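You operate a simulated robot arm through the tools that you are given. There is no shell and no other tool. Be economical: measure what you need, move in short steps, check, and stop when the job is done.

The job below is to be done with a simulated robot arm. You get a single attempt, and the scene is never put back.

## Task
Stop the charging board: drive off, load lamp off, steering centred, key off.
Fine: the steering lock shows its orange flag at the end; leave the board's other switches as they are.

It is judged by the outcome, as a careful person would: the job done as asked, and still so three seconds after it is handed in. It fails if anything else is knocked over, pushed out of place, dropped, spilled or broken.

## Robot
A 6-joint arm with a two-finger gripper on a trunk, on a base that drives. Base frame: it is fixed to the floor where the robot stands at the start and does not move with it; the origin is under the middle of the robot, x ahead of it, y to its left, z up. Units: cm, degrees, N and s.
Its first joint turns from -166.0 to 166.0 degrees. Places, roughly: blue board key [80, 60, 120]; grey speed knob [100, 30, 120]; load lamp switch [90, 40, 120]; red charging board [90, 30, 90]; red drive switch [120, 0, 120]; steering shaft [90, 30, 100]. Payload 2.54 kg.
The tool frame sits at the grasp point between the pads (the TCP): z along the fingers, y along the line on which they close. The tips reach 3 cm beyond it. The gripper opens to 11.6 cm. The gripper's body begins 9.5 cm behind the TCP.
Orientation is told as [roll, pitch, yaw] about the base's x, y, z axes, in that order, counted from this pose: with the fingers straight down and closing along the base's y, the tool's x points along the base's -x, its y along +y and its z along -z.

## Interface
- The arm moves only by the tool drive_tool. Its argument "rows" is a list of rows, each an object (a shift or turn left out is 0, a gripper value left out holds the last) with "hand": the finger opening in mm, from 0 to 116; "offset": the shift along the tool's x, y, z in mm, a list of three; "turn": the turn, a rotation vector about the tool's x, y, z in degrees, a list of three. In form: [{"hand": hand, "offset": [x, y, z], "turn": [ax, ay, az]}, ...]. A call has 1 to 8 rows; each row shifts and turns the commanded pose from where the row before left it, along the tool's axes as they then stand. A row lasts 0.2 s, in which the tool goes at most 5 cm and 8.6 degrees; a call with a longer step from one row to the next is refused whole, and so is a gripper value outside its range. A pose out of reach is approached as far as the arm can. The call stops where the force on the tool passes 40 N (or 10 N more than at its start, if that is more) or the arm is blocked; 0.2 s more then pass. Each finger travels about 7.2 cm/s and halts on what it meets, pressing with about 39 N; the grip force reading is that of the motor and also rises with nothing between the fingers. The clock runs only during rows and for 0.2 s after the last one: add rows that do not move to give the fingers time. It gives the time, the measured TCP pose, the force on the tool (base axes), the opening and the grip force at its end, in the units of the frame above (readings bear some noise), with the torque about the TCP (base axes, N m) and any sound that the robot's microphone picked up.
- Cameras (640 x 400 px; columns grow to the right, rows downward): "scene" is now at [-2.89, 17.43, 144.42]; the picture's right is [0.25, -0.97, 0.00], its down [-0.20, -0.05, -0.98] and it looks along [0.95, 0.24, -0.21] (base axes); focal length 267 px, centre (320, 200). "wrist" rides on the gripper at [6.9, -1.5, -12.2] in the tool frame; the picture's right is [0.21, 0.98, 0.00], its down [-0.83, 0.18, -0.53] and it looks along [-0.52, 0.11, 0.85] (tool axes); focal length 251 px, centre (320, 200). There is no depth. A picture from a camera that has moved, and an enlarged one, comes with that camera's place and axes in the base frame and with its lens.
- camera(camera): a new picture of that camera. It takes no simulated time.
- roll_base(legs): drives the robot by 1 to 6 legs, each [ahead, left, turn to the left] in cm, cm and degrees, along the robot's own axes; the way and the turn of a leg run together, so that a leg with both is an arc; at most 150 cm and 180 degrees a leg. The arm and the cameras ride along, it lands a little off, and it stops where it bumps. It gives what a move gives.
- head_to(pan, tilt): turns the head with the scene camera to pan (to the left, within 120 degrees either way) and tilt (down, from -29 to 69), counted from straight ahead of the robot. It gives what a move gives.
- zoom(camera, box): a new picture of the part [left, top, right, bottom] of that camera's present view, enlarged. It takes no simulated time.
- hand_in(): hands the job in; it is judged then, once.

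Go step by step. Nothing tells you exact positions but the pictures and the camera data: compare them with the known pose of the tool, close in by small moves and look again before you grip or let go. The budget is 120 turns and 82 pictures, counting those below and the enlarged ones. Unless the task says otherwise, let go and move clear before handing in, and close with one line.

The tools are called after "Call:" as name(argument=value, ...) on one line, values as JSON. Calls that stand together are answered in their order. drive_tool: Moves the arm, as the interface text tells. Its arguments: {"type":"object","properties":{"rows":{"type":"array"}},"required":["rows"]} The other tools are called the same way: roll_base (legs) drives the base; head_to (pan, tilt) turns the head that bears the scene camera; camera (camera) takes a picture; zoom (camera, box) takes an enlarged picture of a part of a camera's view; hand_in () hands the job in.

At the start:

```text
clock: 0.0
eef_pos: [61.64, 27.93, 140.04]
ee_rot: [0.1, 0.0, 0.0]
force: [0.3, 0.2, -0.3]
ft_torque: [0.03, 0.01, 0.0]
gripper_width: 11.6
gripper_force: 0.1
robot x, y, heading: [-0.34, -0.43, 0.1]
head pan, tilt: [14.2, 12.0]
```

scene: 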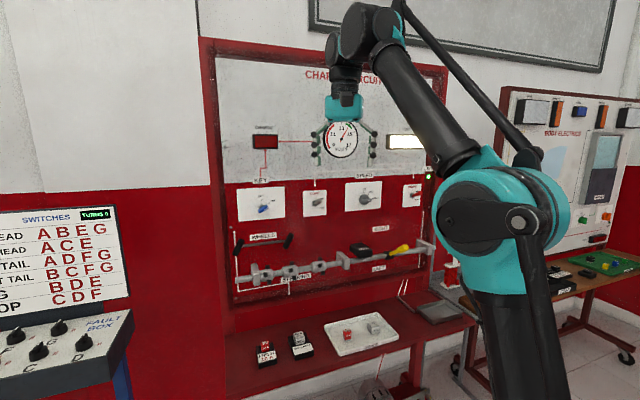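
wrist: 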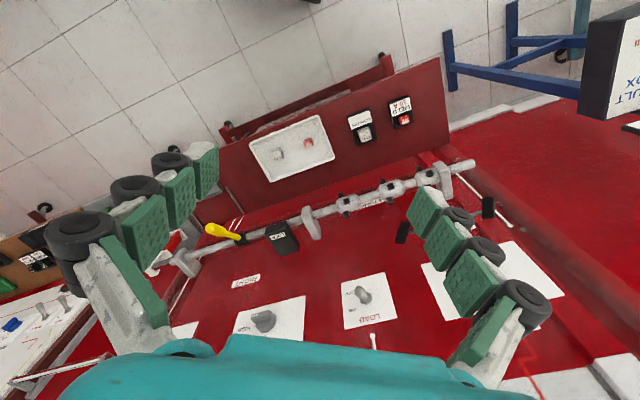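

The board is ahead with key, load, speed and drive panels in a row and a steering shaft below. I zoom in to read labels.

Call:
zoom(camera="scene", box=[225, 165, 445, 300])

Call:
zoom(camera="scene", box=[230, 60, 450, 220])

Call:
zoom(camera="wrist", box=[140, 140, 540, 390])

```text
2.91 times, centred on (335, 232) of scene
camera zoom: at [-2.89, 17.43, 144.42], right [0.25, -0.97, 0.0], down [-0.2, -0.05, -0.98], along [0.95, 0.24, -0.21], focal length 777 px, centre (276, 106)
```

zoom: 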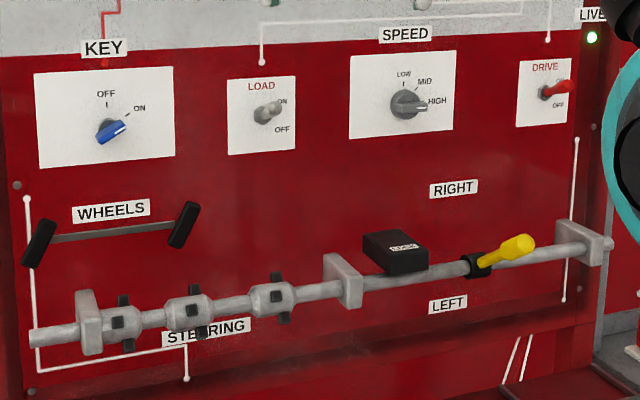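

```text
2.50 times, centred on (340, 140) of scene
camera zoom: at [-2.89, 17.43, 144.42], right [0.25, -0.97, 0.0], down [-0.2, -0.05, -0.98], along [0.95, 0.24, -0.21], focal length 667 px, centre (270, 350)
```

zoom: 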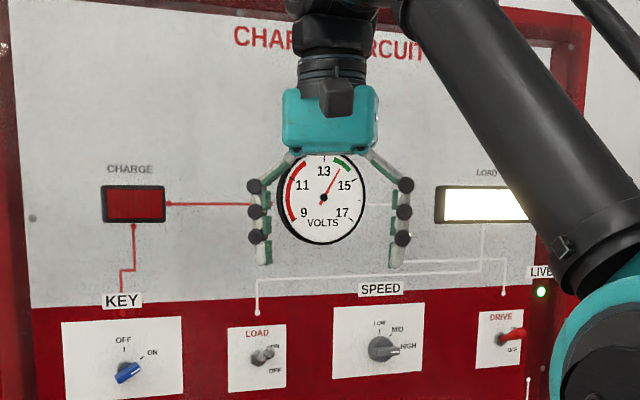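

```text
1.60 times, centred on (340, 265) of wrist
camera zoom: at [54.74, 26.5, 152.12], right [-0.21, 0.98, 0.0], down [0.83, 0.18, 0.53], along [0.52, 0.11, -0.85], focal length 402 px, centre (288, 96)
```

zoom: 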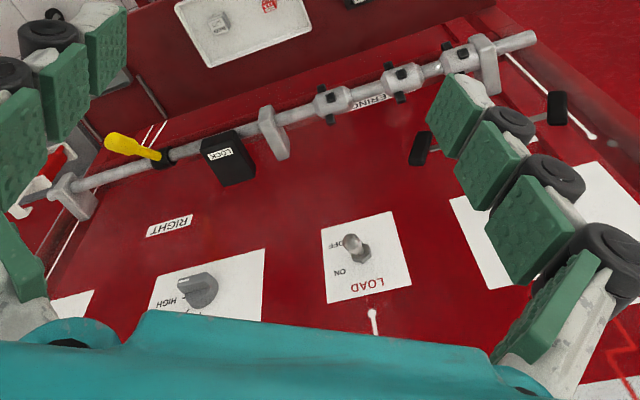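

Triangulating gives the board's normal at yaw about 33°, with load ≈(93,43,122), speed ≈(105,26,122), key ≈(82,60,122), drive ≈(117,6,122), and the lever raised toward RIGHT. I look down to check the floor clearance before driving closer.

Call:
head_to(pan=30, tilt=50)

Call:
camera(camera="scene")

```text
clock: 1.0
eef_pos: [61.74, 27.82, 139.9]
ee_rot: [0.1, 0.0, 0.0]
force: [0.9, 0.1, 0.7]
ft_torque: [0.0, 0.0, 0.0]
gripper_width: 11.59
gripper_force: 0.1
robot x, y, heading: [0.07, -0.11, -0.1]
head pan, tilt: [30.0, 50.0]
```

```text
76 pictures are left
camera scene: at [-5.25, 18.99, 138.57], right [0.5, -0.87, 0.0], down [-0.66, -0.38, -0.64], along [0.56, 0.32, -0.77], focal length 267 px, centre (320, 200)
```

scene: 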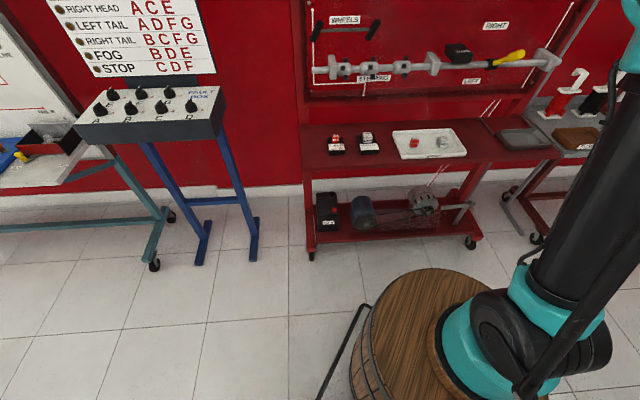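

The floor is clear up to about 78 cm toward the board. I pull the arm back a bit, turn to face the board squarely and drive closer.

Call:
drive_tool(rows=[{"offset": [40, 0, 0]}, {"offset": [40, 0, 0]}, {"offset": [40, 0, 0]}])

Call:
roll_base(legs=[[0, 0, 33.5], [0, -27, 0], [20, 0, 0]])

Call:
head_to(pan=0, tilt=20)

Call:
camera(camera="scene")

```text
clock: 1.8
eef_pos: [49.74, 27.86, 140.05]
ee_rot: [-0.1, 0.0, 0.0]
force: [0.5, 1.2, -0.4]
ft_torque: [-0.02, 0.09, 0.06]
gripper_width: 11.63
gripper_force: 0.0
robot x, y, heading: [0.02, -0.09, -0.1]
head pan, tilt: [30.0, 50.0]
```

```text
clock: 6.5
eef_pos: [58.0, 38.89, 140.14]
ee_rot: [0.0, 0.0, 32.9]
force: [1.5, 0.7, -1.0]
ft_torque: [0.01, 0.03, -0.02]
gripper_width: 11.62
gripper_force: 0.2
robot x, y, heading: [31.2, -11.39, 33.1]
head pan, tilt: [30.0, 50.0]
```

```text
clock: 7.5
eef_pos: [57.96, 38.96, 140.01]
ee_rot: [0.0, 0.0, 33.1]
force: [0.0, 0.3, 0.1]
ft_torque: [0.03, 0.03, -0.01]
gripper_width: 11.58
gripper_force: 0.1
robot x, y, heading: [31.44, -11.49, 33.0]
head pan, tilt: [0.0, 20.0]
```

```text
75 pictures are left
camera scene: at [21.09, -0.18, 143.11], right [0.55, -0.84, 0.0], down [-0.29, -0.19, -0.94], along [0.79, 0.51, -0.34], focal length 267 px, centre (320, 200)
```

scene: 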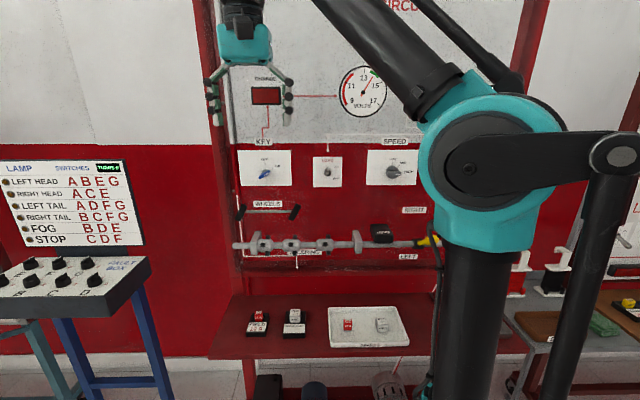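

Now facing the board squarely. I close the fingers, swing the tool to the right toward the drive switch while tilting it to point at the board.

Call:
drive_tool(rows=[{"hand": 0, "offset": [0, -45, 0], "turn": [0, -8, 0]}, {"offset": [0, -45, 0], "turn": [0, -8, 0]}, {"offset": [0, -45, 0], "turn": [0, -8, 0]}, {"offset": [0, -45, 0], "turn": [0, -8, 0]}, {"offset": [0, -45, 0], "turn": [0, -8, 0]}, {"offset": [0, -45, 0], "turn": [0, -8, 0]}, {"offset": [0, -45, 0], "turn": [0, -8, 0]}, {"offset": [0, -45, 0], "turn": [0, -8, 0]}])

Call:
drive_tool(rows=[{"offset": [0, -45, 0], "turn": [0, -8, 0]}, {"offset": [0, -45, 0], "turn": [0, -8, 0]}, {"offset": [0, -45, 0], "turn": [0, -8, 0]}, {"offset": [0, -45, 0], "turn": [0, -2, 0]}, {"offset": [0, -45, 0]}, {}, {}])

Call:
camera(camera="wrist")

Call:
camera(camera="scene")

```text
clock: 9.5
eef_pos: [72.7, 15.9, 139.45]
ee_rot: [4.3, -62.4, 44.8]
force: [-0.4, -0.2, 0.3]
ft_torque: [-0.06, -0.02, -0.08]
gripper_width: 0.0
gripper_force: 28.4
robot x, y, heading: [31.63, -11.42, 32.8]
head pan, tilt: [0.0, 20.0]
stopped in row 8: the arm was blocked; the commanded pose is now the measured one
```

```text
clock: 10.0
eef_pos: [67.67, 20.96, 139.25]
ee_rot: [9.0, -75.2, 68.6]
force: [-0.6, 0.2, 0.1]
ft_torque: [0.02, 0.03, -0.01]
gripper_width: 0.01
gripper_force: 28.2
robot x, y, heading: [31.39, -11.22, 32.9]
head pan, tilt: [0.0, 20.0]
stopped in row 2: the arm was blocked; the commanded pose is now the measured one
```

```text
74 pictures are left
camera wrist: at [66.07, 7.58, 135.46], right [-0.97, 0.16, -0.17], down [-0.21, -0.27, 0.94], along [0.11, 0.95, 0.3], focal length 251 px, centre (320, 200)
```

wrist: 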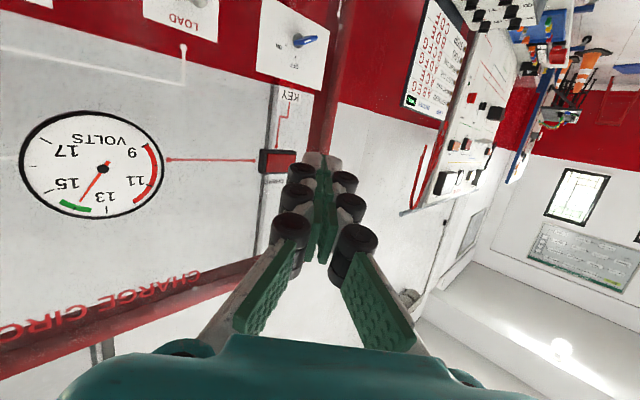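

```text
73 pictures are left
camera scene: at [21.27, -1.46, 143.24], right [0.54, -0.84, -0.01], down [-0.29, -0.18, -0.94], along [0.79, 0.52, -0.34], focal length 267 px, centre (320, 200)
```

scene: 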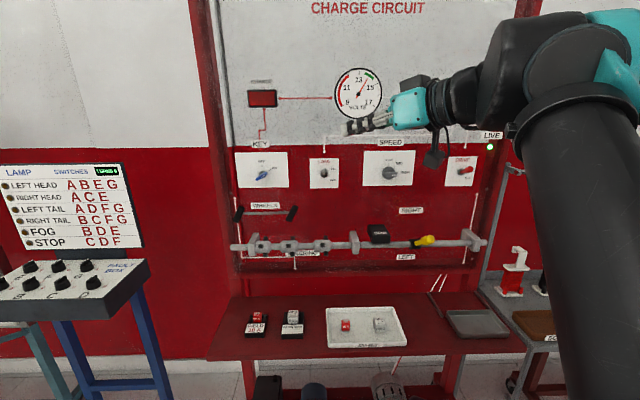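

The arm jammed near its inner limit and the tool yawed left. I move it outward and to the right first, then turn it back to face the board.

Call:
drive_tool(rows=[{"hand": 0, "offset": [-1, -44, -3]}, {"offset": [-1, -44, -3]}, {"offset": [-1, -44, -3]}, {"offset": [-1, -44, -3]}, {"offset": [-1, -44, -3]}, {"offset": [-1, -44, -3]}])

Call:
drive_tool(rows=[{"turn": [8, 0, 0]}, {"turn": [8, 0, 0]}, {"turn": [8, 0, 0]}, {"turn": [8, 0, 0]}])

```text
clock: 11.4
eef_pos: [93.36, 14.23, 138.89]
ee_rot: [8.0, -74.8, 68.6]
force: [-0.2, -0.5, -0.3]
ft_torque: [-0.04, -0.06, -0.05]
gripper_width: 0.0
gripper_force: 28.6
robot x, y, heading: [31.51, -11.25, 33.1]
head pan, tilt: [0.0, 20.0]
```

```text
clock: 12.4
eef_pos: [93.37, 14.08, 138.79]
ee_rot: [-24.0, -74.7, 68.4]
force: [0.5, 0.3, -0.6]
ft_torque: [0.05, 0.04, -0.01]
gripper_width: 0.02
gripper_force: 28.7
robot x, y, heading: [31.48, -11.28, 33.3]
head pan, tilt: [0.0, 20.0]
```

Call:
drive_tool(rows=[{"turn": [3.77, -4.43, 2.53]}, {"turn": [3.77, -4.43, 2.53]}, {"turn": [3.77, -4.43, 2.53]}, {"offset": [0, -45, 0]}, {"offset": [0, -45, 0]}, {"offset": [20, -45, 0]}, {"offset": [40, -45, 0]}])

Call:
camera(camera="wrist")

Call:
camera(camera="scene")

```text
refused: row 7 steps farther than a row can; nothing moved
```

```text
72 pictures are left
camera wrist: at [85.14, 3.33, 135.26], right [-0.71, 0.63, -0.31], down [-0.42, -0.03, 0.91], along [0.56, 0.77, 0.29], focal length 251 px, centre (320, 200)
```

wrist: 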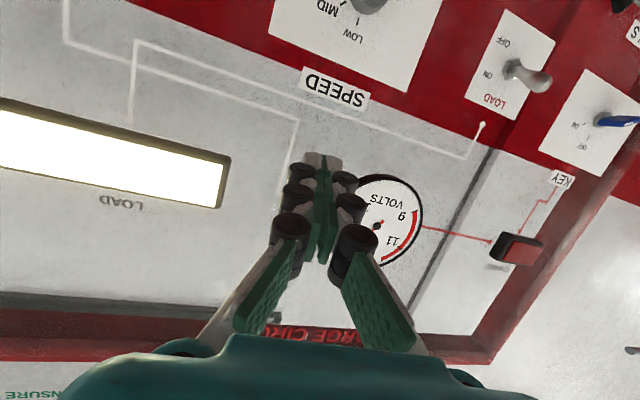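

```text
71 pictures are left
camera scene: at [21.15, -0.19, 143.12], right [0.54, -0.84, 0.0], down [-0.29, -0.19, -0.94], along [0.79, 0.51, -0.34], focal length 267 px, centre (320, 200)
```

scene: 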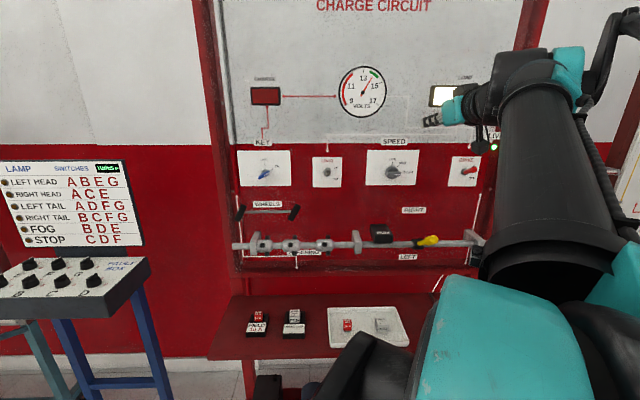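

The pose is clear of everything; I continue with the alignment and the shift right.

Call:
drive_tool(rows=[{"turn": [3.77, -4.43, 2.53]}, {"turn": [3.77, -4.43, 2.53]}, {"turn": [3.77, -4.43, 2.53]}, {"offset": [0, -45, 0]}, {"offset": [0, -45, 0]}, {"offset": [0, -45, 0]}, {"offset": [20, -40, 0]}])

Call:
camera(camera="wrist")

Call:
zoom(camera="scene", box=[390, 80, 510, 220])

```text
clock: 14.0
eef_pos: [102.87, -0.66, 136.92]
ee_rot: [154.5, -90.0, -121.3]
force: [-0.3, 0.1, -0.2]
ft_torque: [0.0, 0.0, -0.02]
gripper_width: 0.0
gripper_force: 29.1
robot x, y, heading: [31.17, -12.06, 33.0]
head pan, tilt: [0.0, 20.0]
```

```text
70 pictures are left
camera wrist: at [93.42, -8.47, 129.99], right [-0.53, 0.82, -0.21], down [-0.55, -0.14, 0.83], along [0.65, 0.56, 0.52], focal length 251 px, centre (320, 200)
```

wrist: 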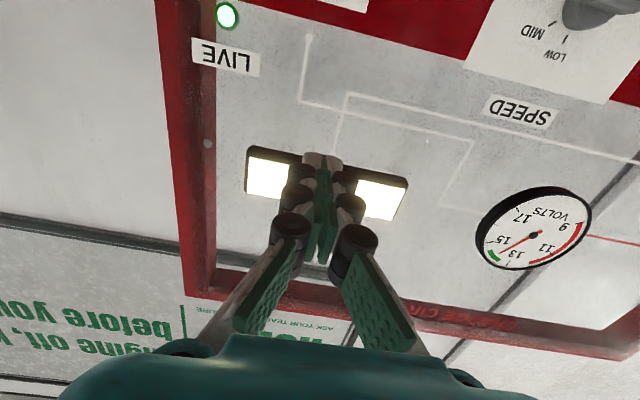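

```text
2.86 times, centred on (450, 150) of scene
camera zoom: at [21.07, -0.18, 143.12], right [0.54, -0.84, 0.0], down [-0.29, -0.19, -0.94], along [0.79, 0.51, -0.34], focal length 763 px, centre (-51, 343)
```

zoom: 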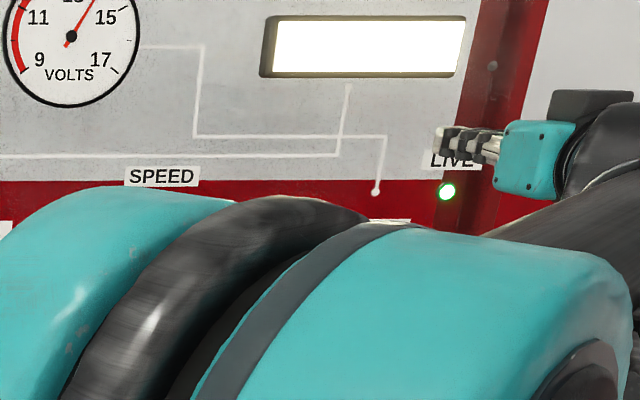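

The tool now points squarely at the board. I lower it to above the drive switch and look.

Call:
drive_tool(rows=[{"offset": [40, -15, 0]}, {"offset": [40, 0, 0]}])

Call:
camera(camera="wrist")

```text
clock: 14.6
eef_pos: [103.37, -2.08, 128.88]
ee_rot: [117.5, -90.0, -84.3]
force: [0.4, 0.3, -0.3]
ft_torque: [-0.03, -0.04, 0.0]
gripper_width: 0.01
gripper_force: 28.4
robot x, y, heading: [31.53, -11.45, 33.1]
head pan, tilt: [0.0, 20.0]
```

```text
68 pictures are left
camera wrist: at [94.05, -9.9, 121.92], right [-0.53, 0.82, -0.21], down [-0.55, -0.14, 0.83], along [0.65, 0.56, 0.52], focal length 251 px, centre (320, 200)
```

wrist: 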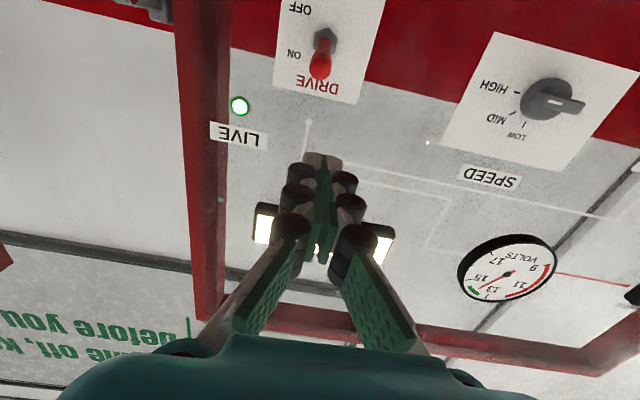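

The drive toggle is up (ON) and clear in view. I center on it, move in above it, and then press downward.

Call:
drive_tool(rows=[{"offset": [0, -11, 30]}, {"offset": [0, 0, 40]}, {"offset": [0, 0, 40]}, {"offset": [15, 0, 0]}])

Call:
camera(camera="wrist")

```text
clock: 15.6
eef_pos: [113.49, 3.32, 127.33]
ee_rot: [104.7, -90.0, -71.8]
force: [0.7, 0.0, -0.7]
ft_torque: [0.0, 0.01, 0.01]
gripper_width: 0.0
gripper_force: 28.8
robot x, y, heading: [30.98, -11.28, 33.2]
head pan, tilt: [0.0, 20.0]
```

```text
67 pictures are left
camera wrist: at [104.06, -4.52, 120.43], right [-0.53, 0.82, -0.21], down [-0.55, -0.14, 0.83], along [0.65, 0.56, 0.52], focal length 251 px, centre (320, 200)
```

wrist: 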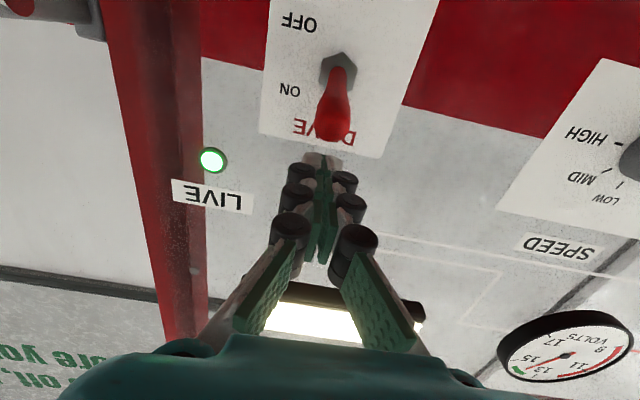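

Call:
drive_tool(rows=[{"offset": [12, 0, 0]}, {"offset": [12, 0, 0]}, {"offset": [12, 0, 0]}, {"offset": [12, 0, 0]}])

Call:
camera(camera="wrist")

```text
clock: 16.6
eef_pos: [113.52, 3.33, 122.82]
ee_rot: [139.6, -89.9, -106.5]
force: [1.8, -0.1, 15.3]
ft_torque: [0.19, -0.41, -0.05]
gripper_width: 0.0
gripper_force: 29.4
robot x, y, heading: [31.79, -11.39, 33.2]
head pan, tilt: [0.0, 20.0]
```

```text
66 pictures are left
camera wrist: at [104.05, -4.51, 115.76], right [-0.53, 0.82, -0.21], down [-0.55, -0.14, 0.83], along [0.65, 0.56, 0.52], focal length 251 px, centre (320, 200)
```

wrist: 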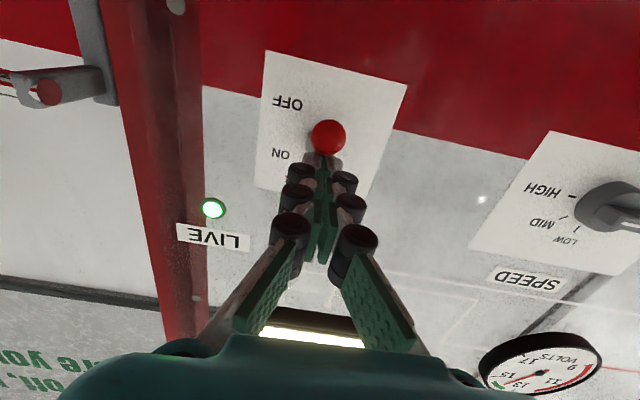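

It is being pushed with 15 N and is about halfway; I press a little further.

Call:
drive_tool(rows=[{"offset": [8, 0, 0]}, {"offset": [8, 0, 0]}, {}])

Call:
camera(camera="wrist")

```text
clock: 17.0
eef_pos: [113.51, 3.17, 122.66]
ee_rot: [136.1, -89.5, -103.0]
force: [-8.9, -3.2, 19.1]
ft_torque: [0.28, -0.32, -0.05]
gripper_width: 0.61
gripper_force: 28.5
robot x, y, heading: [31.37, -11.29, 32.9]
head pan, tilt: [0.0, 20.0]
stopped in row 1: the force on the tool passed its limit at 54 N (the readings are from after the stop); the commanded pose is now the measured one
```

```text
65 pictures are left
camera wrist: at [104.04, -4.5, 115.66], right [-0.53, 0.82, -0.21], down [-0.55, -0.15, 0.82], along [0.64, 0.55, 0.53], focal length 251 px, centre (320, 200)
```

wrist: 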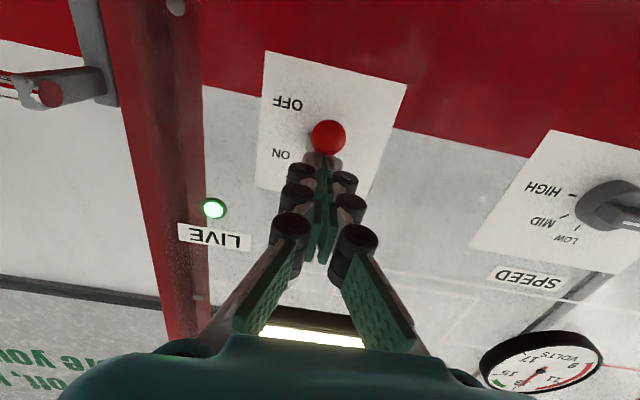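

The tip is likely jamming at the switch's base nut. I lift, back off 1.3 cm, and press nearer the toggle's end.

Call:
drive_tool(rows=[{"offset": [-12, 0, 0]}, {"offset": [0, 0, -13]}, {"offset": [10, 0, 0]}, {"offset": [10, 0, 0]}])

Call:
camera(camera="wrist")

```text
clock: 18.1
eef_pos: [112.21, 2.46, 122.17]
ee_rot: [135.7, -89.1, -102.5]
force: [-12.8, -4.4, 19.5]
ft_torque: [0.34, -0.23, -0.07]
gripper_width: 0.6
gripper_force: 28.5
robot x, y, heading: [31.58, -11.46, 33.2]
head pan, tilt: [0.0, 20.0]
stopped in row 4: the force on the tool passed its limit at 44 N (the readings are from after the stop); the commanded pose is now the measured one
```

```text
64 pictures are left
camera wrist: at [102.87, -5.26, 115.01], right [-0.53, 0.82, -0.2], down [-0.55, -0.15, 0.82], along [0.64, 0.55, 0.53], focal length 251 px, centre (320, 200)
```

wrist: 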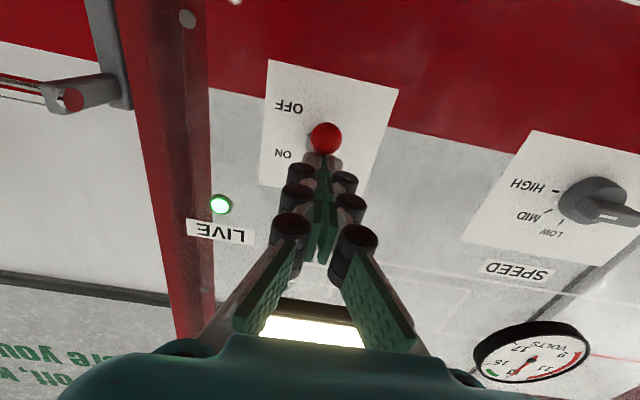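

The toggle now appears end-on from below, so it may already be over. I back off to look.

Call:
drive_tool(rows=[{"offset": [-30, 0, -5]}, {"offset": [0, 0, -40]}, {"offset": [20, 0, -20]}])

Call:
zoom(camera="wrist", box=[160, 0, 480, 200])

```text
clock: 18.9
eef_pos: [106.98, -1.17, 123.0]
ee_rot: [131.7, -89.2, -98.6]
force: [0.2, 0.2, -1.1]
ft_torque: [0.01, -0.02, 0.05]
gripper_width: 0.02
gripper_force: 28.6
robot x, y, heading: [31.49, -11.54, 33.1]
head pan, tilt: [0.0, 20.0]
```

```text
2.00 times, centred on (320, 100) of wrist
camera zoom: at [97.66, -8.76, 115.81], right [-0.53, 0.82, -0.21], down [-0.55, -0.15, 0.82], along [0.64, 0.55, 0.53], focal length 503 px, centre (320, 400)
```

zoom: 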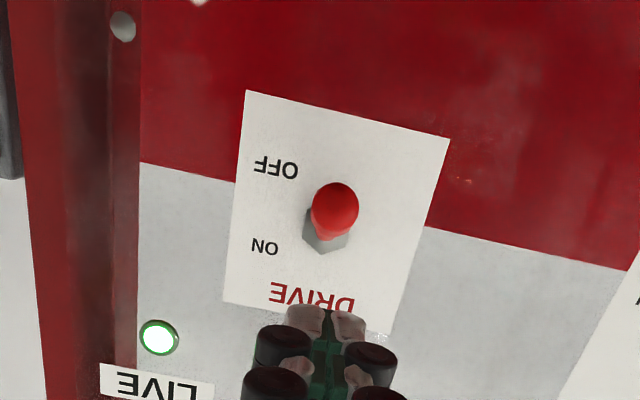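

Drive is now down at OFF. I rise, back off and travel left to the load switch.

Call:
drive_tool(rows=[{"offset": [-30, 0, -30]}, {"offset": [-30, 0, 0]}, {"offset": [0, 45, 0]}, {"offset": [0, 45, 0]}, {"offset": [0, 45, 0]}, {"offset": [0, 45, 0]}, {"offset": [0, 45, 0]}, {"offset": [0, 45, 0]}])

Call:
drive_tool(rows=[{"offset": [0, 45, 0]}, {"offset": [0, 45, 0]}, {"offset": [0, 45, 0]}, {"offset": [0, 43, 0]}])

Call:
camera(camera="wrist")

Call:
camera(camera="scene")

```text
clock: 20.7
eef_pos: [89.62, 19.72, 128.98]
ee_rot: [130.6, -89.3, -97.5]
force: [-0.5, -0.9, -0.1]
ft_torque: [-0.01, 0.03, -0.01]
gripper_width: 0.02
gripper_force: 29.1
robot x, y, heading: [31.41, -11.08, 33.0]
head pan, tilt: [0.0, 20.0]
```

```text
clock: 21.7
eef_pos: [80.15, 34.47, 129.01]
ee_rot: [132.5, -89.4, -99.5]
force: [-0.1, -0.8, -0.8]
ft_torque: [0.02, -0.02, 0.04]
gripper_width: 0.0
gripper_force: 29.0
robot x, y, heading: [31.12, -11.4, 32.8]
head pan, tilt: [0.0, 20.0]
```

```text
62 pictures are left
camera wrist: at [70.73, 26.83, 122.04], right [-0.53, 0.82, -0.21], down [-0.55, -0.15, 0.82], along [0.65, 0.55, 0.53], focal length 251 px, centre (320, 200)
```

wrist: 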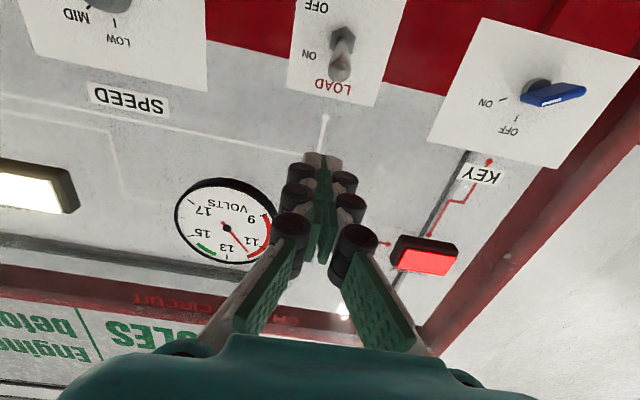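

```text
61 pictures are left
camera scene: at [21.12, -0.21, 143.12], right [0.54, -0.84, 0.0], down [-0.29, -0.19, -0.94], along [0.79, 0.51, -0.34], focal length 267 px, centre (320, 200)
```

scene: 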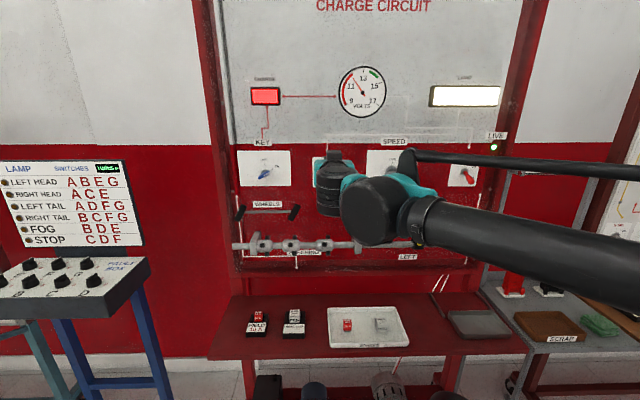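

Drive off confirmed (charge lamp lit, needle dropped). Load toggle is up (ON) at t≈14.1; I move in above it and press down the same way.

Call:
drive_tool(rows=[{"offset": [0, 6, 45]}, {"offset": [0, 0, 48]}, {"offset": [20, 0, 0]}, {"offset": [12, 0, 0]}, {"offset": [12, 0, 0]}, {"offset": [12, 0, 0]}, {"offset": [10, 0, 0]}])

Call:
camera(camera="wrist")

```text
clock: 23.3
eef_pos: [87.62, 40.2, 122.68]
ee_rot: [132.3, -89.3, -99.2]
force: [-0.9, -0.6, -0.9]
ft_torque: [-0.01, -0.01, 0.01]
gripper_width: 0.0
gripper_force: 28.7
robot x, y, heading: [31.03, -11.03, 32.9]
head pan, tilt: [0.0, 20.0]
```

```text
60 pictures are left
camera wrist: at [78.14, 32.51, 115.63], right [-0.53, 0.82, -0.21], down [-0.55, -0.15, 0.82], along [0.64, 0.55, 0.53], focal length 251 px, centre (320, 200)
```

wrist: 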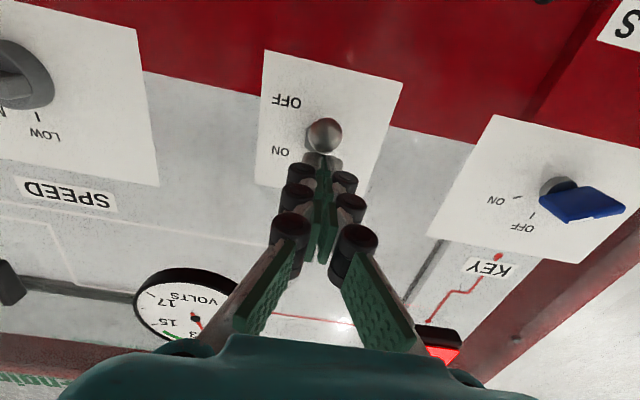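

The toggle seems to have flipped with no remaining force. I back away and check the load lamp and switch, then look at the key.

Call:
drive_tool(rows=[{"offset": [-20, 0, -3]}, {"offset": [-15, 0, -45]}, {"offset": [0, 0, -40]}])

Call:
camera(camera="wrist")

Call:
camera(camera="scene")

```text
clock: 24.1
eef_pos: [79.95, 35.53, 126.16]
ee_rot: [132.1, -89.2, -99.0]
force: [0.3, 0.5, -0.2]
ft_torque: [0.0, 0.0, -0.02]
gripper_width: 0.04
gripper_force: 29.0
robot x, y, heading: [31.44, -11.51, 33.0]
head pan, tilt: [0.0, 20.0]
```

```text
59 pictures are left
camera wrist: at [70.62, 27.78, 119.12], right [-0.53, 0.82, -0.21], down [-0.55, -0.15, 0.82], along [0.64, 0.55, 0.53], focal length 251 px, centre (320, 200)
```

wrist: 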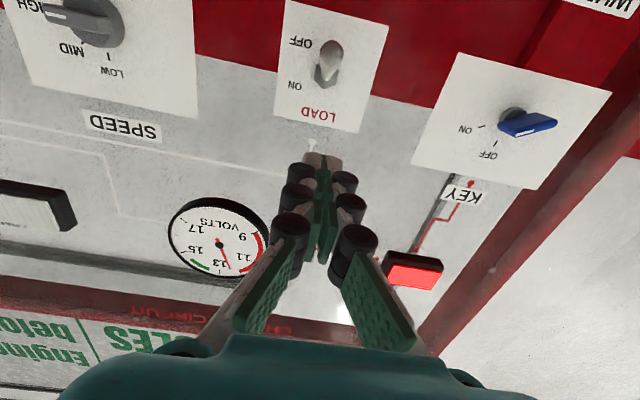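

```text
58 pictures are left
camera scene: at [21.12, -0.16, 143.12], right [0.54, -0.84, 0.0], down [-0.29, -0.19, -0.94], along [0.79, 0.51, -0.34], focal length 267 px, centre (320, 200)
```

scene: 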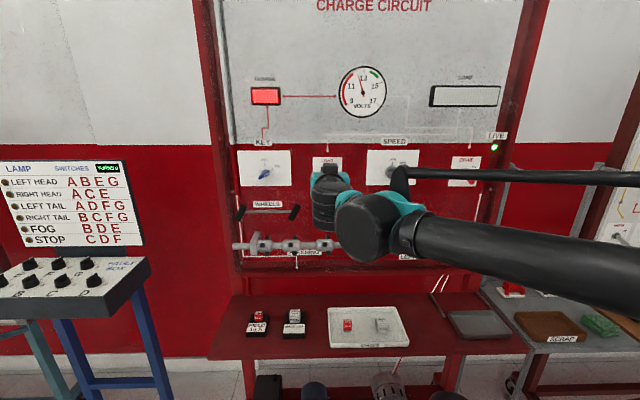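

Load is off (lamp dark). Next the steering lever: I travel right above it and take a look.

Call:
drive_tool(rows=[{"offset": [0, -43, -10]}, {"offset": [0, -43, 0]}, {"offset": [0, -43, 0]}, {"offset": [0, -43, 0]}, {"offset": [0, -43, 0]}, {"offset": [0, -43, 0]}, {"offset": [20, -43, 0]}])

Call:
drive_tool(rows=[{"offset": [40, 0, 0]}, {"offset": [40, 0, 0]}])

Call:
camera(camera="wrist")

Call:
camera(camera="scene")

```text
clock: 25.7
eef_pos: [95.74, 9.8, 123.97]
ee_rot: [132.8, -89.3, -99.7]
force: [-0.6, 0.5, -0.4]
ft_torque: [0.02, 0.0, -0.03]
gripper_width: 0.02
gripper_force: 28.8
out of reach, approached as far as the arm can: row 4
robot x, y, heading: [31.48, -11.21, 32.8]
head pan, tilt: [0.0, 20.0]
```

```text
clock: 26.3
eef_pos: [95.83, 9.98, 115.88]
ee_rot: [132.6, -89.3, -99.6]
force: [-0.2, -0.2, -0.7]
ft_torque: [-0.01, -0.02, -0.02]
gripper_width: 0.0
gripper_force: 28.7
robot x, y, heading: [31.37, -11.12, 32.9]
head pan, tilt: [0.0, 20.0]
```

```text
57 pictures are left
camera wrist: at [86.43, 2.25, 108.78], right [-0.53, 0.82, -0.21], down [-0.55, -0.15, 0.82], along [0.64, 0.55, 0.53], focal length 251 px, centre (320, 200)
```

wrist: 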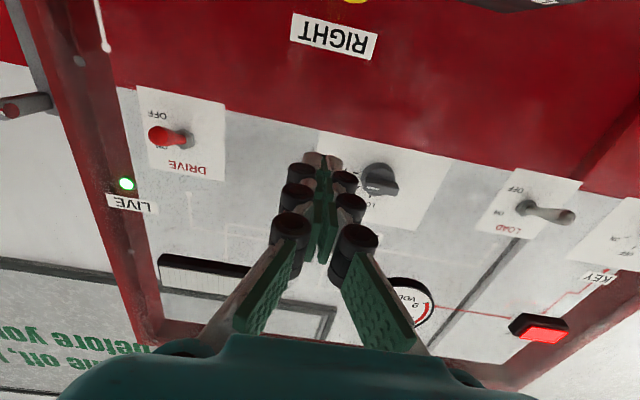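

```text
56 pictures are left
camera scene: at [21.11, -0.19, 143.12], right [0.54, -0.84, 0.0], down [-0.29, -0.19, -0.94], along [0.79, 0.51, -0.34], focal length 267 px, centre (320, 200)
```

scene: 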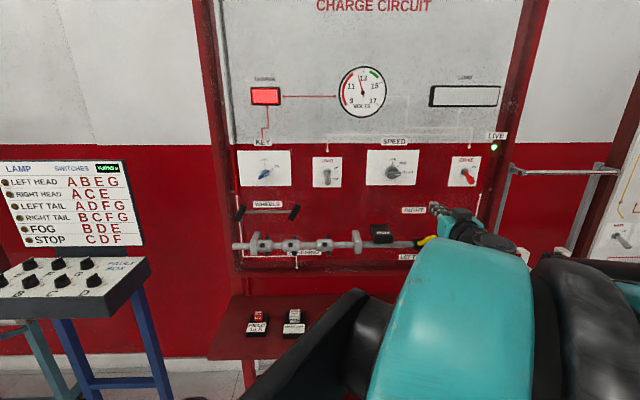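

The lever tip is right below the fingers. I press down in small steps.

Call:
drive_tool(rows=[{"offset": [30, 0, 0]}, {"offset": [20, 0, 0]}, {"offset": [12, 0, 0]}, {"offset": [12, 0, 0]}, {"offset": [12, 0, 0]}])

Call:
zoom(camera="scene", box=[220, 180, 520, 290])

Call:
camera(camera="wrist")

```text
clock: 27.5
eef_pos: [95.57, 10.05, 107.39]
ee_rot: [132.5, -89.3, -99.4]
force: [0.0, -0.2, 1.2]
ft_torque: [0.0, -0.01, -0.04]
gripper_width: 0.0
gripper_force: 28.6
robot x, y, heading: [31.58, -11.49, 32.8]
head pan, tilt: [0.0, 20.0]
```

```text
2.13 times, centred on (370, 235) of scene
camera zoom: at [21.11, -0.19, 143.12], right [0.54, -0.84, 0.0], down [-0.29, -0.19, -0.94], along [0.79, 0.51, -0.34], focal length 570 px, centre (213, 125)
```

zoom: 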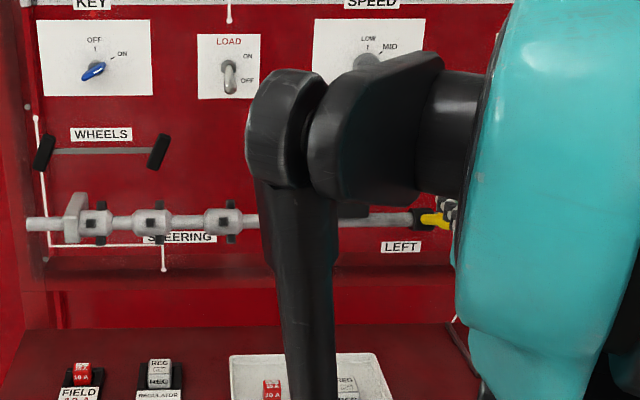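

```text
54 pictures are left
camera wrist: at [86.34, 2.35, 100.28], right [-0.53, 0.82, -0.21], down [-0.55, -0.15, 0.82], along [0.64, 0.55, 0.53], focal length 251 px, centre (320, 200)
```

wrist: 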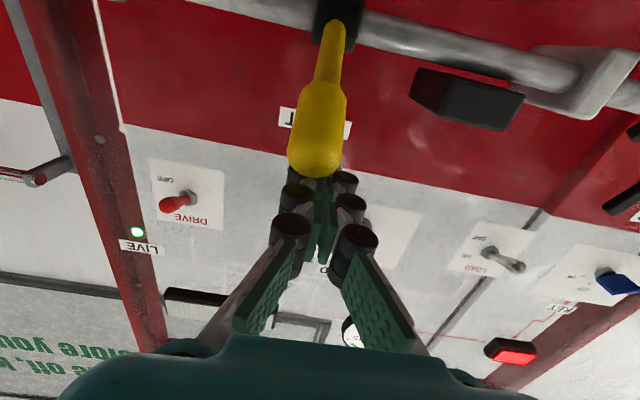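

Contact is made, the lever follows easily. Continue down.

Call:
drive_tool(rows=[{"offset": [10, 0, 0]}, {"offset": [10, 0, 0]}, {"offset": [10, 0, 0]}])

Call:
camera(camera="wrist")

Call:
zoom(camera="scene", box=[220, 215, 320, 290])

```text
clock: 28.3
eef_pos: [95.77, 10.21, 104.43]
ee_rot: [132.6, -89.3, -99.5]
force: [-0.2, -0.2, 0.6]
ft_torque: [0.02, 0.05, -0.02]
gripper_width: 0.02
gripper_force: 28.2
robot x, y, heading: [31.44, -11.62, 33.0]
head pan, tilt: [0.0, 20.0]
```

```text
53 pictures are left
camera wrist: at [86.32, 2.39, 97.36], right [-0.53, 0.82, -0.21], down [-0.55, -0.15, 0.82], along [0.64, 0.55, 0.53], focal length 251 px, centre (320, 200)
```

wrist: 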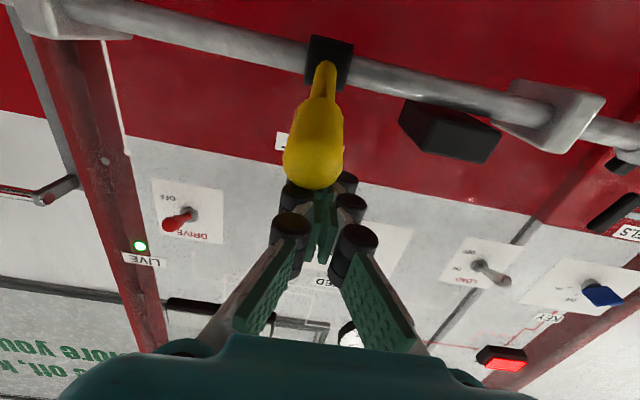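

```text
5.33 times, centred on (270, 252) of scene
camera zoom: at [21.11, -0.19, 143.12], right [0.54, -0.84, 0.0], down [-0.29, -0.19, -0.94], along [0.79, 0.51, -0.34], focal length 1424 px, centre (587, -80)
```

zoom: 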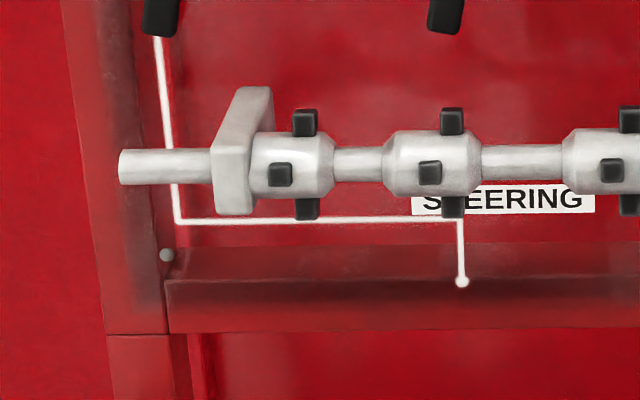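

Still about 15° above centre (shaft axis z≈99). I go down a bit more, watching the wheel indicator.

Call:
drive_tool(rows=[{"offset": [10, 0, 0]}, {"offset": [10, 0, 0]}, {"offset": [6, 0, 0]}])

Call:
camera(camera="wrist")

Call:
zoom(camera="scene", box=[220, 190, 340, 270])

```text
clock: 29.1
eef_pos: [95.64, 10.04, 101.93]
ee_rot: [132.5, -89.3, -99.5]
force: [0.2, -1.0, 0.2]
ft_torque: [0.02, 0.0, 0.02]
gripper_width: 0.0
gripper_force: 29.1
robot x, y, heading: [31.43, -11.45, 33.2]
head pan, tilt: [0.0, 20.0]
```

```text
51 pictures are left
camera wrist: at [86.35, 2.36, 94.76], right [-0.53, 0.82, -0.21], down [-0.55, -0.15, 0.82], along [0.64, 0.55, 0.53], focal length 251 px, centre (320, 200)
```

wrist: 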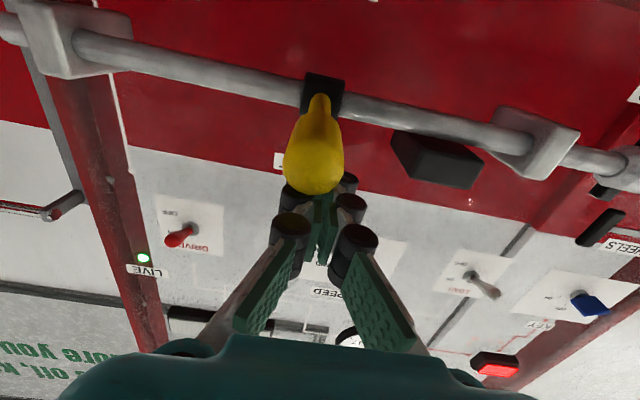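

```text
5.00 times, centred on (280, 230) of scene
camera zoom: at [21.11, -0.19, 143.12], right [0.54, -0.84, 0.0], down [-0.29, -0.19, -0.94], along [0.79, 0.51, -0.34], focal length 1335 px, centre (520, 50)
```

zoom: 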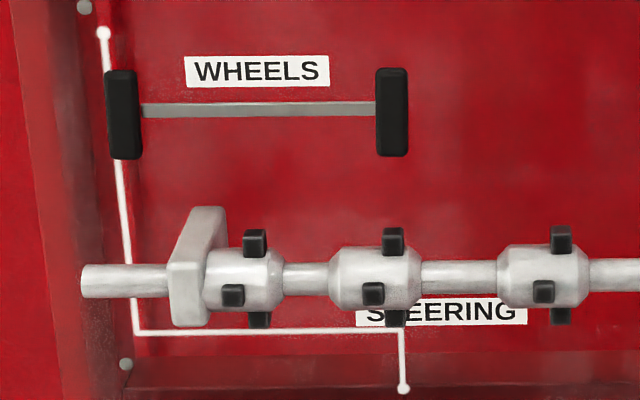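

Wheels are almost straight. A final 6 mm down, then a close check.

Call:
drive_tool(rows=[{"offset": [3, 0, 0]}, {"offset": [3, 0, 0]}, {}])

Call:
zoom(camera="scene", box=[230, 190, 310, 240])

Call:
camera(camera="wrist")

```text
clock: 29.9
eef_pos: [95.78, 10.14, 101.14]
ee_rot: [132.6, -89.4, -99.6]
force: [-0.7, -1.7, 3.2]
ft_torque: [0.01, 0.01, -0.02]
gripper_width: 0.0
gripper_force: 28.5
robot x, y, heading: [31.63, -11.18, 32.9]
head pan, tilt: [0.0, 20.0]
```

```text
8.00 times, centred on (270, 215) of scene
camera zoom: at [21.11, -0.2, 143.12], right [0.54, -0.84, 0.0], down [-0.29, -0.19, -0.94], along [0.79, 0.51, -0.34], focal length 2136 px, centre (720, 80)
```

zoom: 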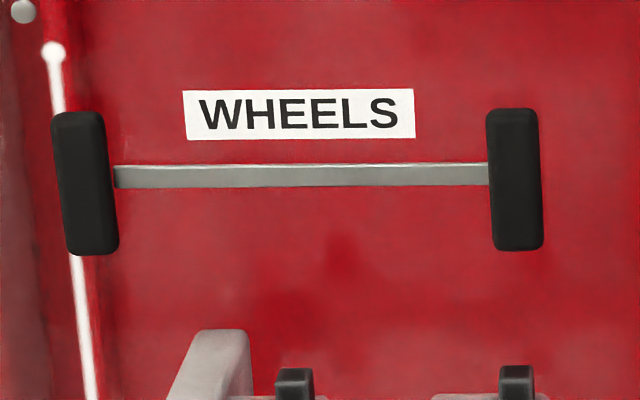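

```text
48 pictures are left
camera wrist: at [86.38, 2.38, 94.1], right [-0.53, 0.82, -0.21], down [-0.55, -0.15, 0.82], along [0.64, 0.55, 0.53], focal length 251 px, centre (320, 200)
```

wrist: 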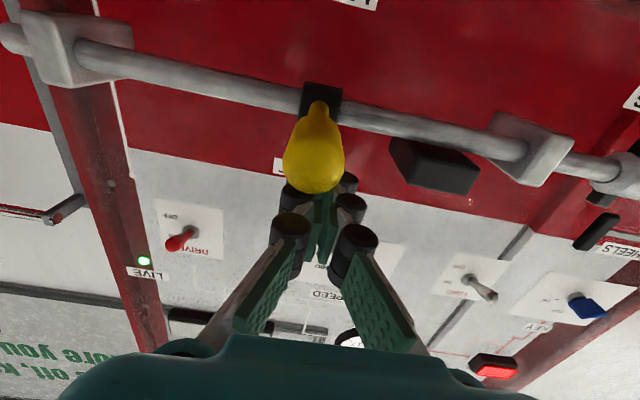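

Wheels are straight now. I lift off gently, and move up and left toward the key.

Call:
drive_tool(rows=[{"offset": [-10, 0, 0]}, {"offset": [-40, 0, -10]}, {"offset": [-45, 0, -10]}, {"offset": [-45, 0, 0]}, {"offset": [-45, 0, 0]}, {"offset": [-20, 43, 0]}, {"offset": [0, 45, 0]}, {"offset": [0, 45, 0]}])

Call:
drive_tool(rows=[{"offset": [0, 45, 0]}, {"offset": [0, 45, 0]}, {"offset": [0, 45, 0]}, {"offset": [0, 45, 0]}, {"offset": [0, 45, 0]}, {"offset": [0, 45, 0]}, {"offset": [0, 45, 0]}, {"offset": [0, 45, 0]}])

Call:
camera(camera="wrist")

Call:
zoom(camera="scene", box=[220, 130, 500, 290])

```text
clock: 31.7
eef_pos: [87.23, 19.26, 121.89]
ee_rot: [149.3, -89.0, -116.2]
force: [0.1, 0.4, 0.0]
ft_torque: [0.01, -0.02, 0.01]
gripper_width: 0.01
gripper_force: 29.1
out of reach, approached as far as the arm can: row 8
robot x, y, heading: [31.56, -11.35, 32.7]
head pan, tilt: [0.0, 20.0]
```

```text
clock: 33.5
eef_pos: [67.34, 49.31, 122.39]
ee_rot: [132.0, -89.3, -99.0]
force: [0.4, 0.1, 0.0]
ft_torque: [0.01, -0.01, 0.04]
gripper_width: 0.01
gripper_force: 28.4
robot x, y, heading: [31.47, -11.26, 33.2]
head pan, tilt: [0.0, 20.0]
```

```text
47 pictures are left
camera wrist: at [58.09, 41.7, 115.24], right [-0.53, 0.82, -0.21], down [-0.55, -0.15, 0.82], along [0.65, 0.55, 0.53], focal length 251 px, centre (320, 200)
```

wrist: 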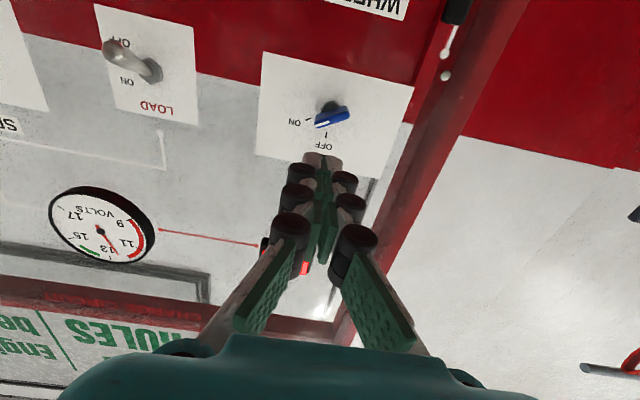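

```text
2.29 times, centred on (360, 210) of scene
camera zoom: at [21.13, -0.23, 143.13], right [0.54, -0.84, 0.0], down [-0.29, -0.19, -0.94], along [0.79, 0.51, -0.34], focal length 610 px, centre (229, 177)
```

zoom: 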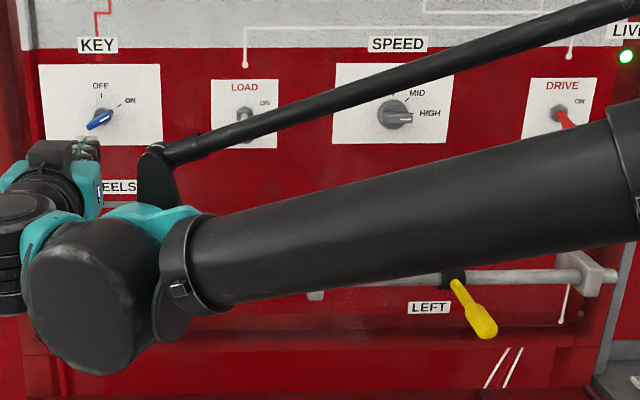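

The lever stays at centre. Now I zoom on the key to measure its angle.

Call:
zoom(camera="wrist", box=[250, 40, 430, 160])

Call:
zoom(camera="scene", box=[235, 150, 295, 190])

```text
3.33 times, centred on (340, 100) of wrist
camera zoom: at [58.09, 41.7, 115.24], right [-0.53, 0.82, -0.21], down [-0.55, -0.15, 0.82], along [0.65, 0.55, 0.53], focal length 838 px, centre (253, 533)
```

zoom: 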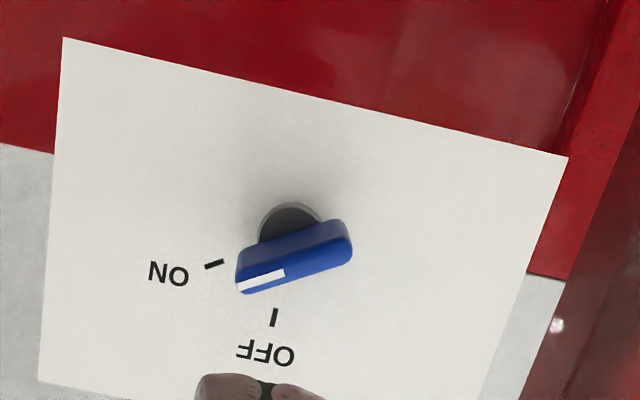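

```text
10.00 times, centred on (265, 170) of scene
camera zoom: at [21.13, -0.23, 143.13], right [0.54, -0.84, 0.0], down [-0.29, -0.19, -0.94], along [0.79, 0.51, -0.34], focal length 2670 px, centre (870, 500)
```

zoom: 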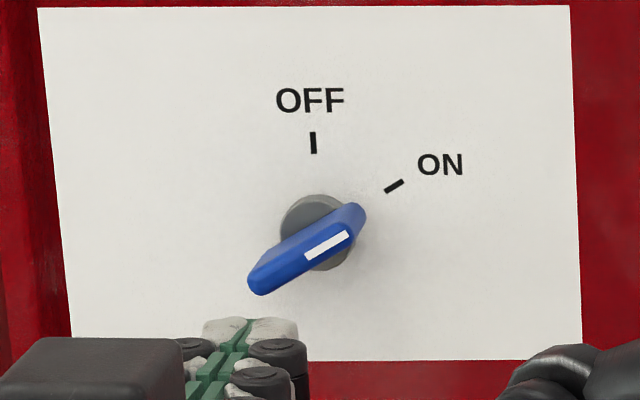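

The key's bow is at about 57° clockwise (ON), centred near t=-5.9, n=99.3, z=121.8. I align, open the fingers and roll the tool to match the key.

Call:
drive_tool(rows=[{"hand": 45, "offset": [6, 12, 30]}, {"turn": [0, 0, 8.2]}, {"turn": [0, 0, 8.2]}, {"turn": [0, 0, 8.2]}, {"turn": [0, 0, 8.2]}, {"turn": [0, 0, 8.2]}, {"turn": [0, 0, 8.2]}, {"turn": [0, 0, 8.2]}])

Call:
camera(camera="wrist")

Call:
zoom(camera="scene", box=[220, 130, 340, 210])

```text
clock: 35.3
eef_pos: [69.33, 52.08, 121.68]
ee_rot: [90.7, -31.9, -57.2]
force: [0.7, 0.6, -0.3]
ft_torque: [0.0, -0.02, -0.04]
gripper_width: 4.51
gripper_force: 0.0
robot x, y, heading: [31.7, -11.44, 33.0]
head pan, tilt: [0.0, 20.0]
```

```text
43 pictures are left
camera wrist: at [56.35, 49.87, 116.6], right [-0.39, 0.58, 0.72], down [-0.12, -0.8, 0.59], along [0.91, 0.14, 0.38], focal length 251 px, centre (320, 200)
```

wrist: 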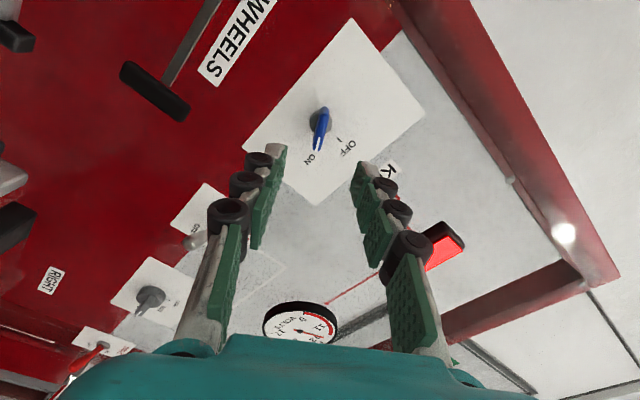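

```text
5.00 times, centred on (280, 170) of scene
camera zoom: at [21.12, -0.18, 143.12], right [0.54, -0.84, 0.0], down [-0.29, -0.19, -0.94], along [0.79, 0.51, -0.34], focal length 1335 px, centre (520, 350)
```

zoom: 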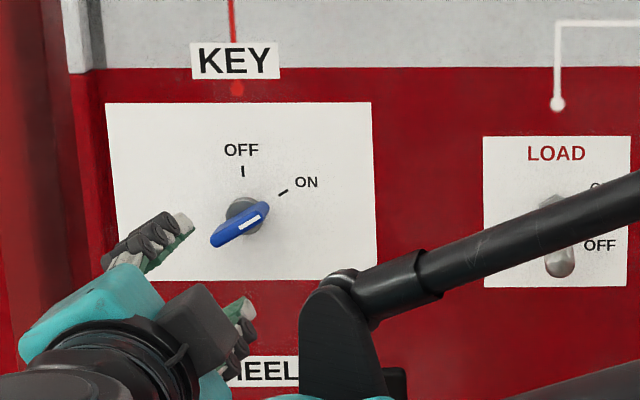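

Aligned with the key. I advance 10.3 cm so the fingertips straddle the bow.

Call:
drive_tool(rows=[{"offset": [0, 0, 40]}, {"offset": [0, 0, 40]}, {"offset": [0, 0, 23]}])

Call:
camera(camera="wrist")

Call:
zoom(camera="scene", box=[235, 145, 295, 185])

```text
clock: 36.1
eef_pos: [77.98, 57.84, 121.57]
ee_rot: [90.6, -32.0, -57.2]
force: [0.7, -0.2, 0.2]
ft_torque: [-0.01, 0.03, 0.02]
gripper_width: 4.52
gripper_force: 0.0
robot x, y, heading: [31.72, -11.56, 32.8]
head pan, tilt: [0.0, 20.0]
```

```text
41 pictures are left
camera wrist: at [65.05, 55.5, 116.45], right [-0.39, 0.58, 0.71], down [-0.12, -0.8, 0.59], along [0.91, 0.14, 0.38], focal length 251 px, centre (320, 200)
```

wrist: 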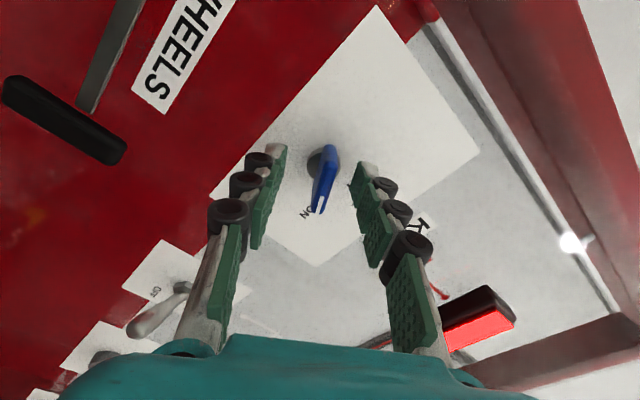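

```text
10.00 times, centred on (265, 165) of scene
camera zoom: at [21.1, -0.2, 143.12], right [0.54, -0.84, 0.0], down [-0.29, -0.19, -0.94], along [0.79, 0.51, -0.34], focal length 2670 px, centre (870, 550)
```

zoom: 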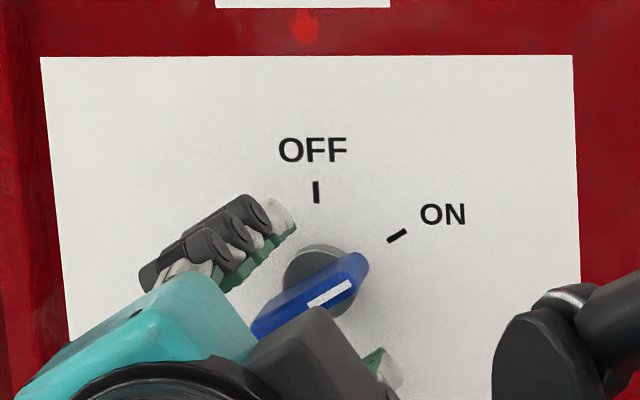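

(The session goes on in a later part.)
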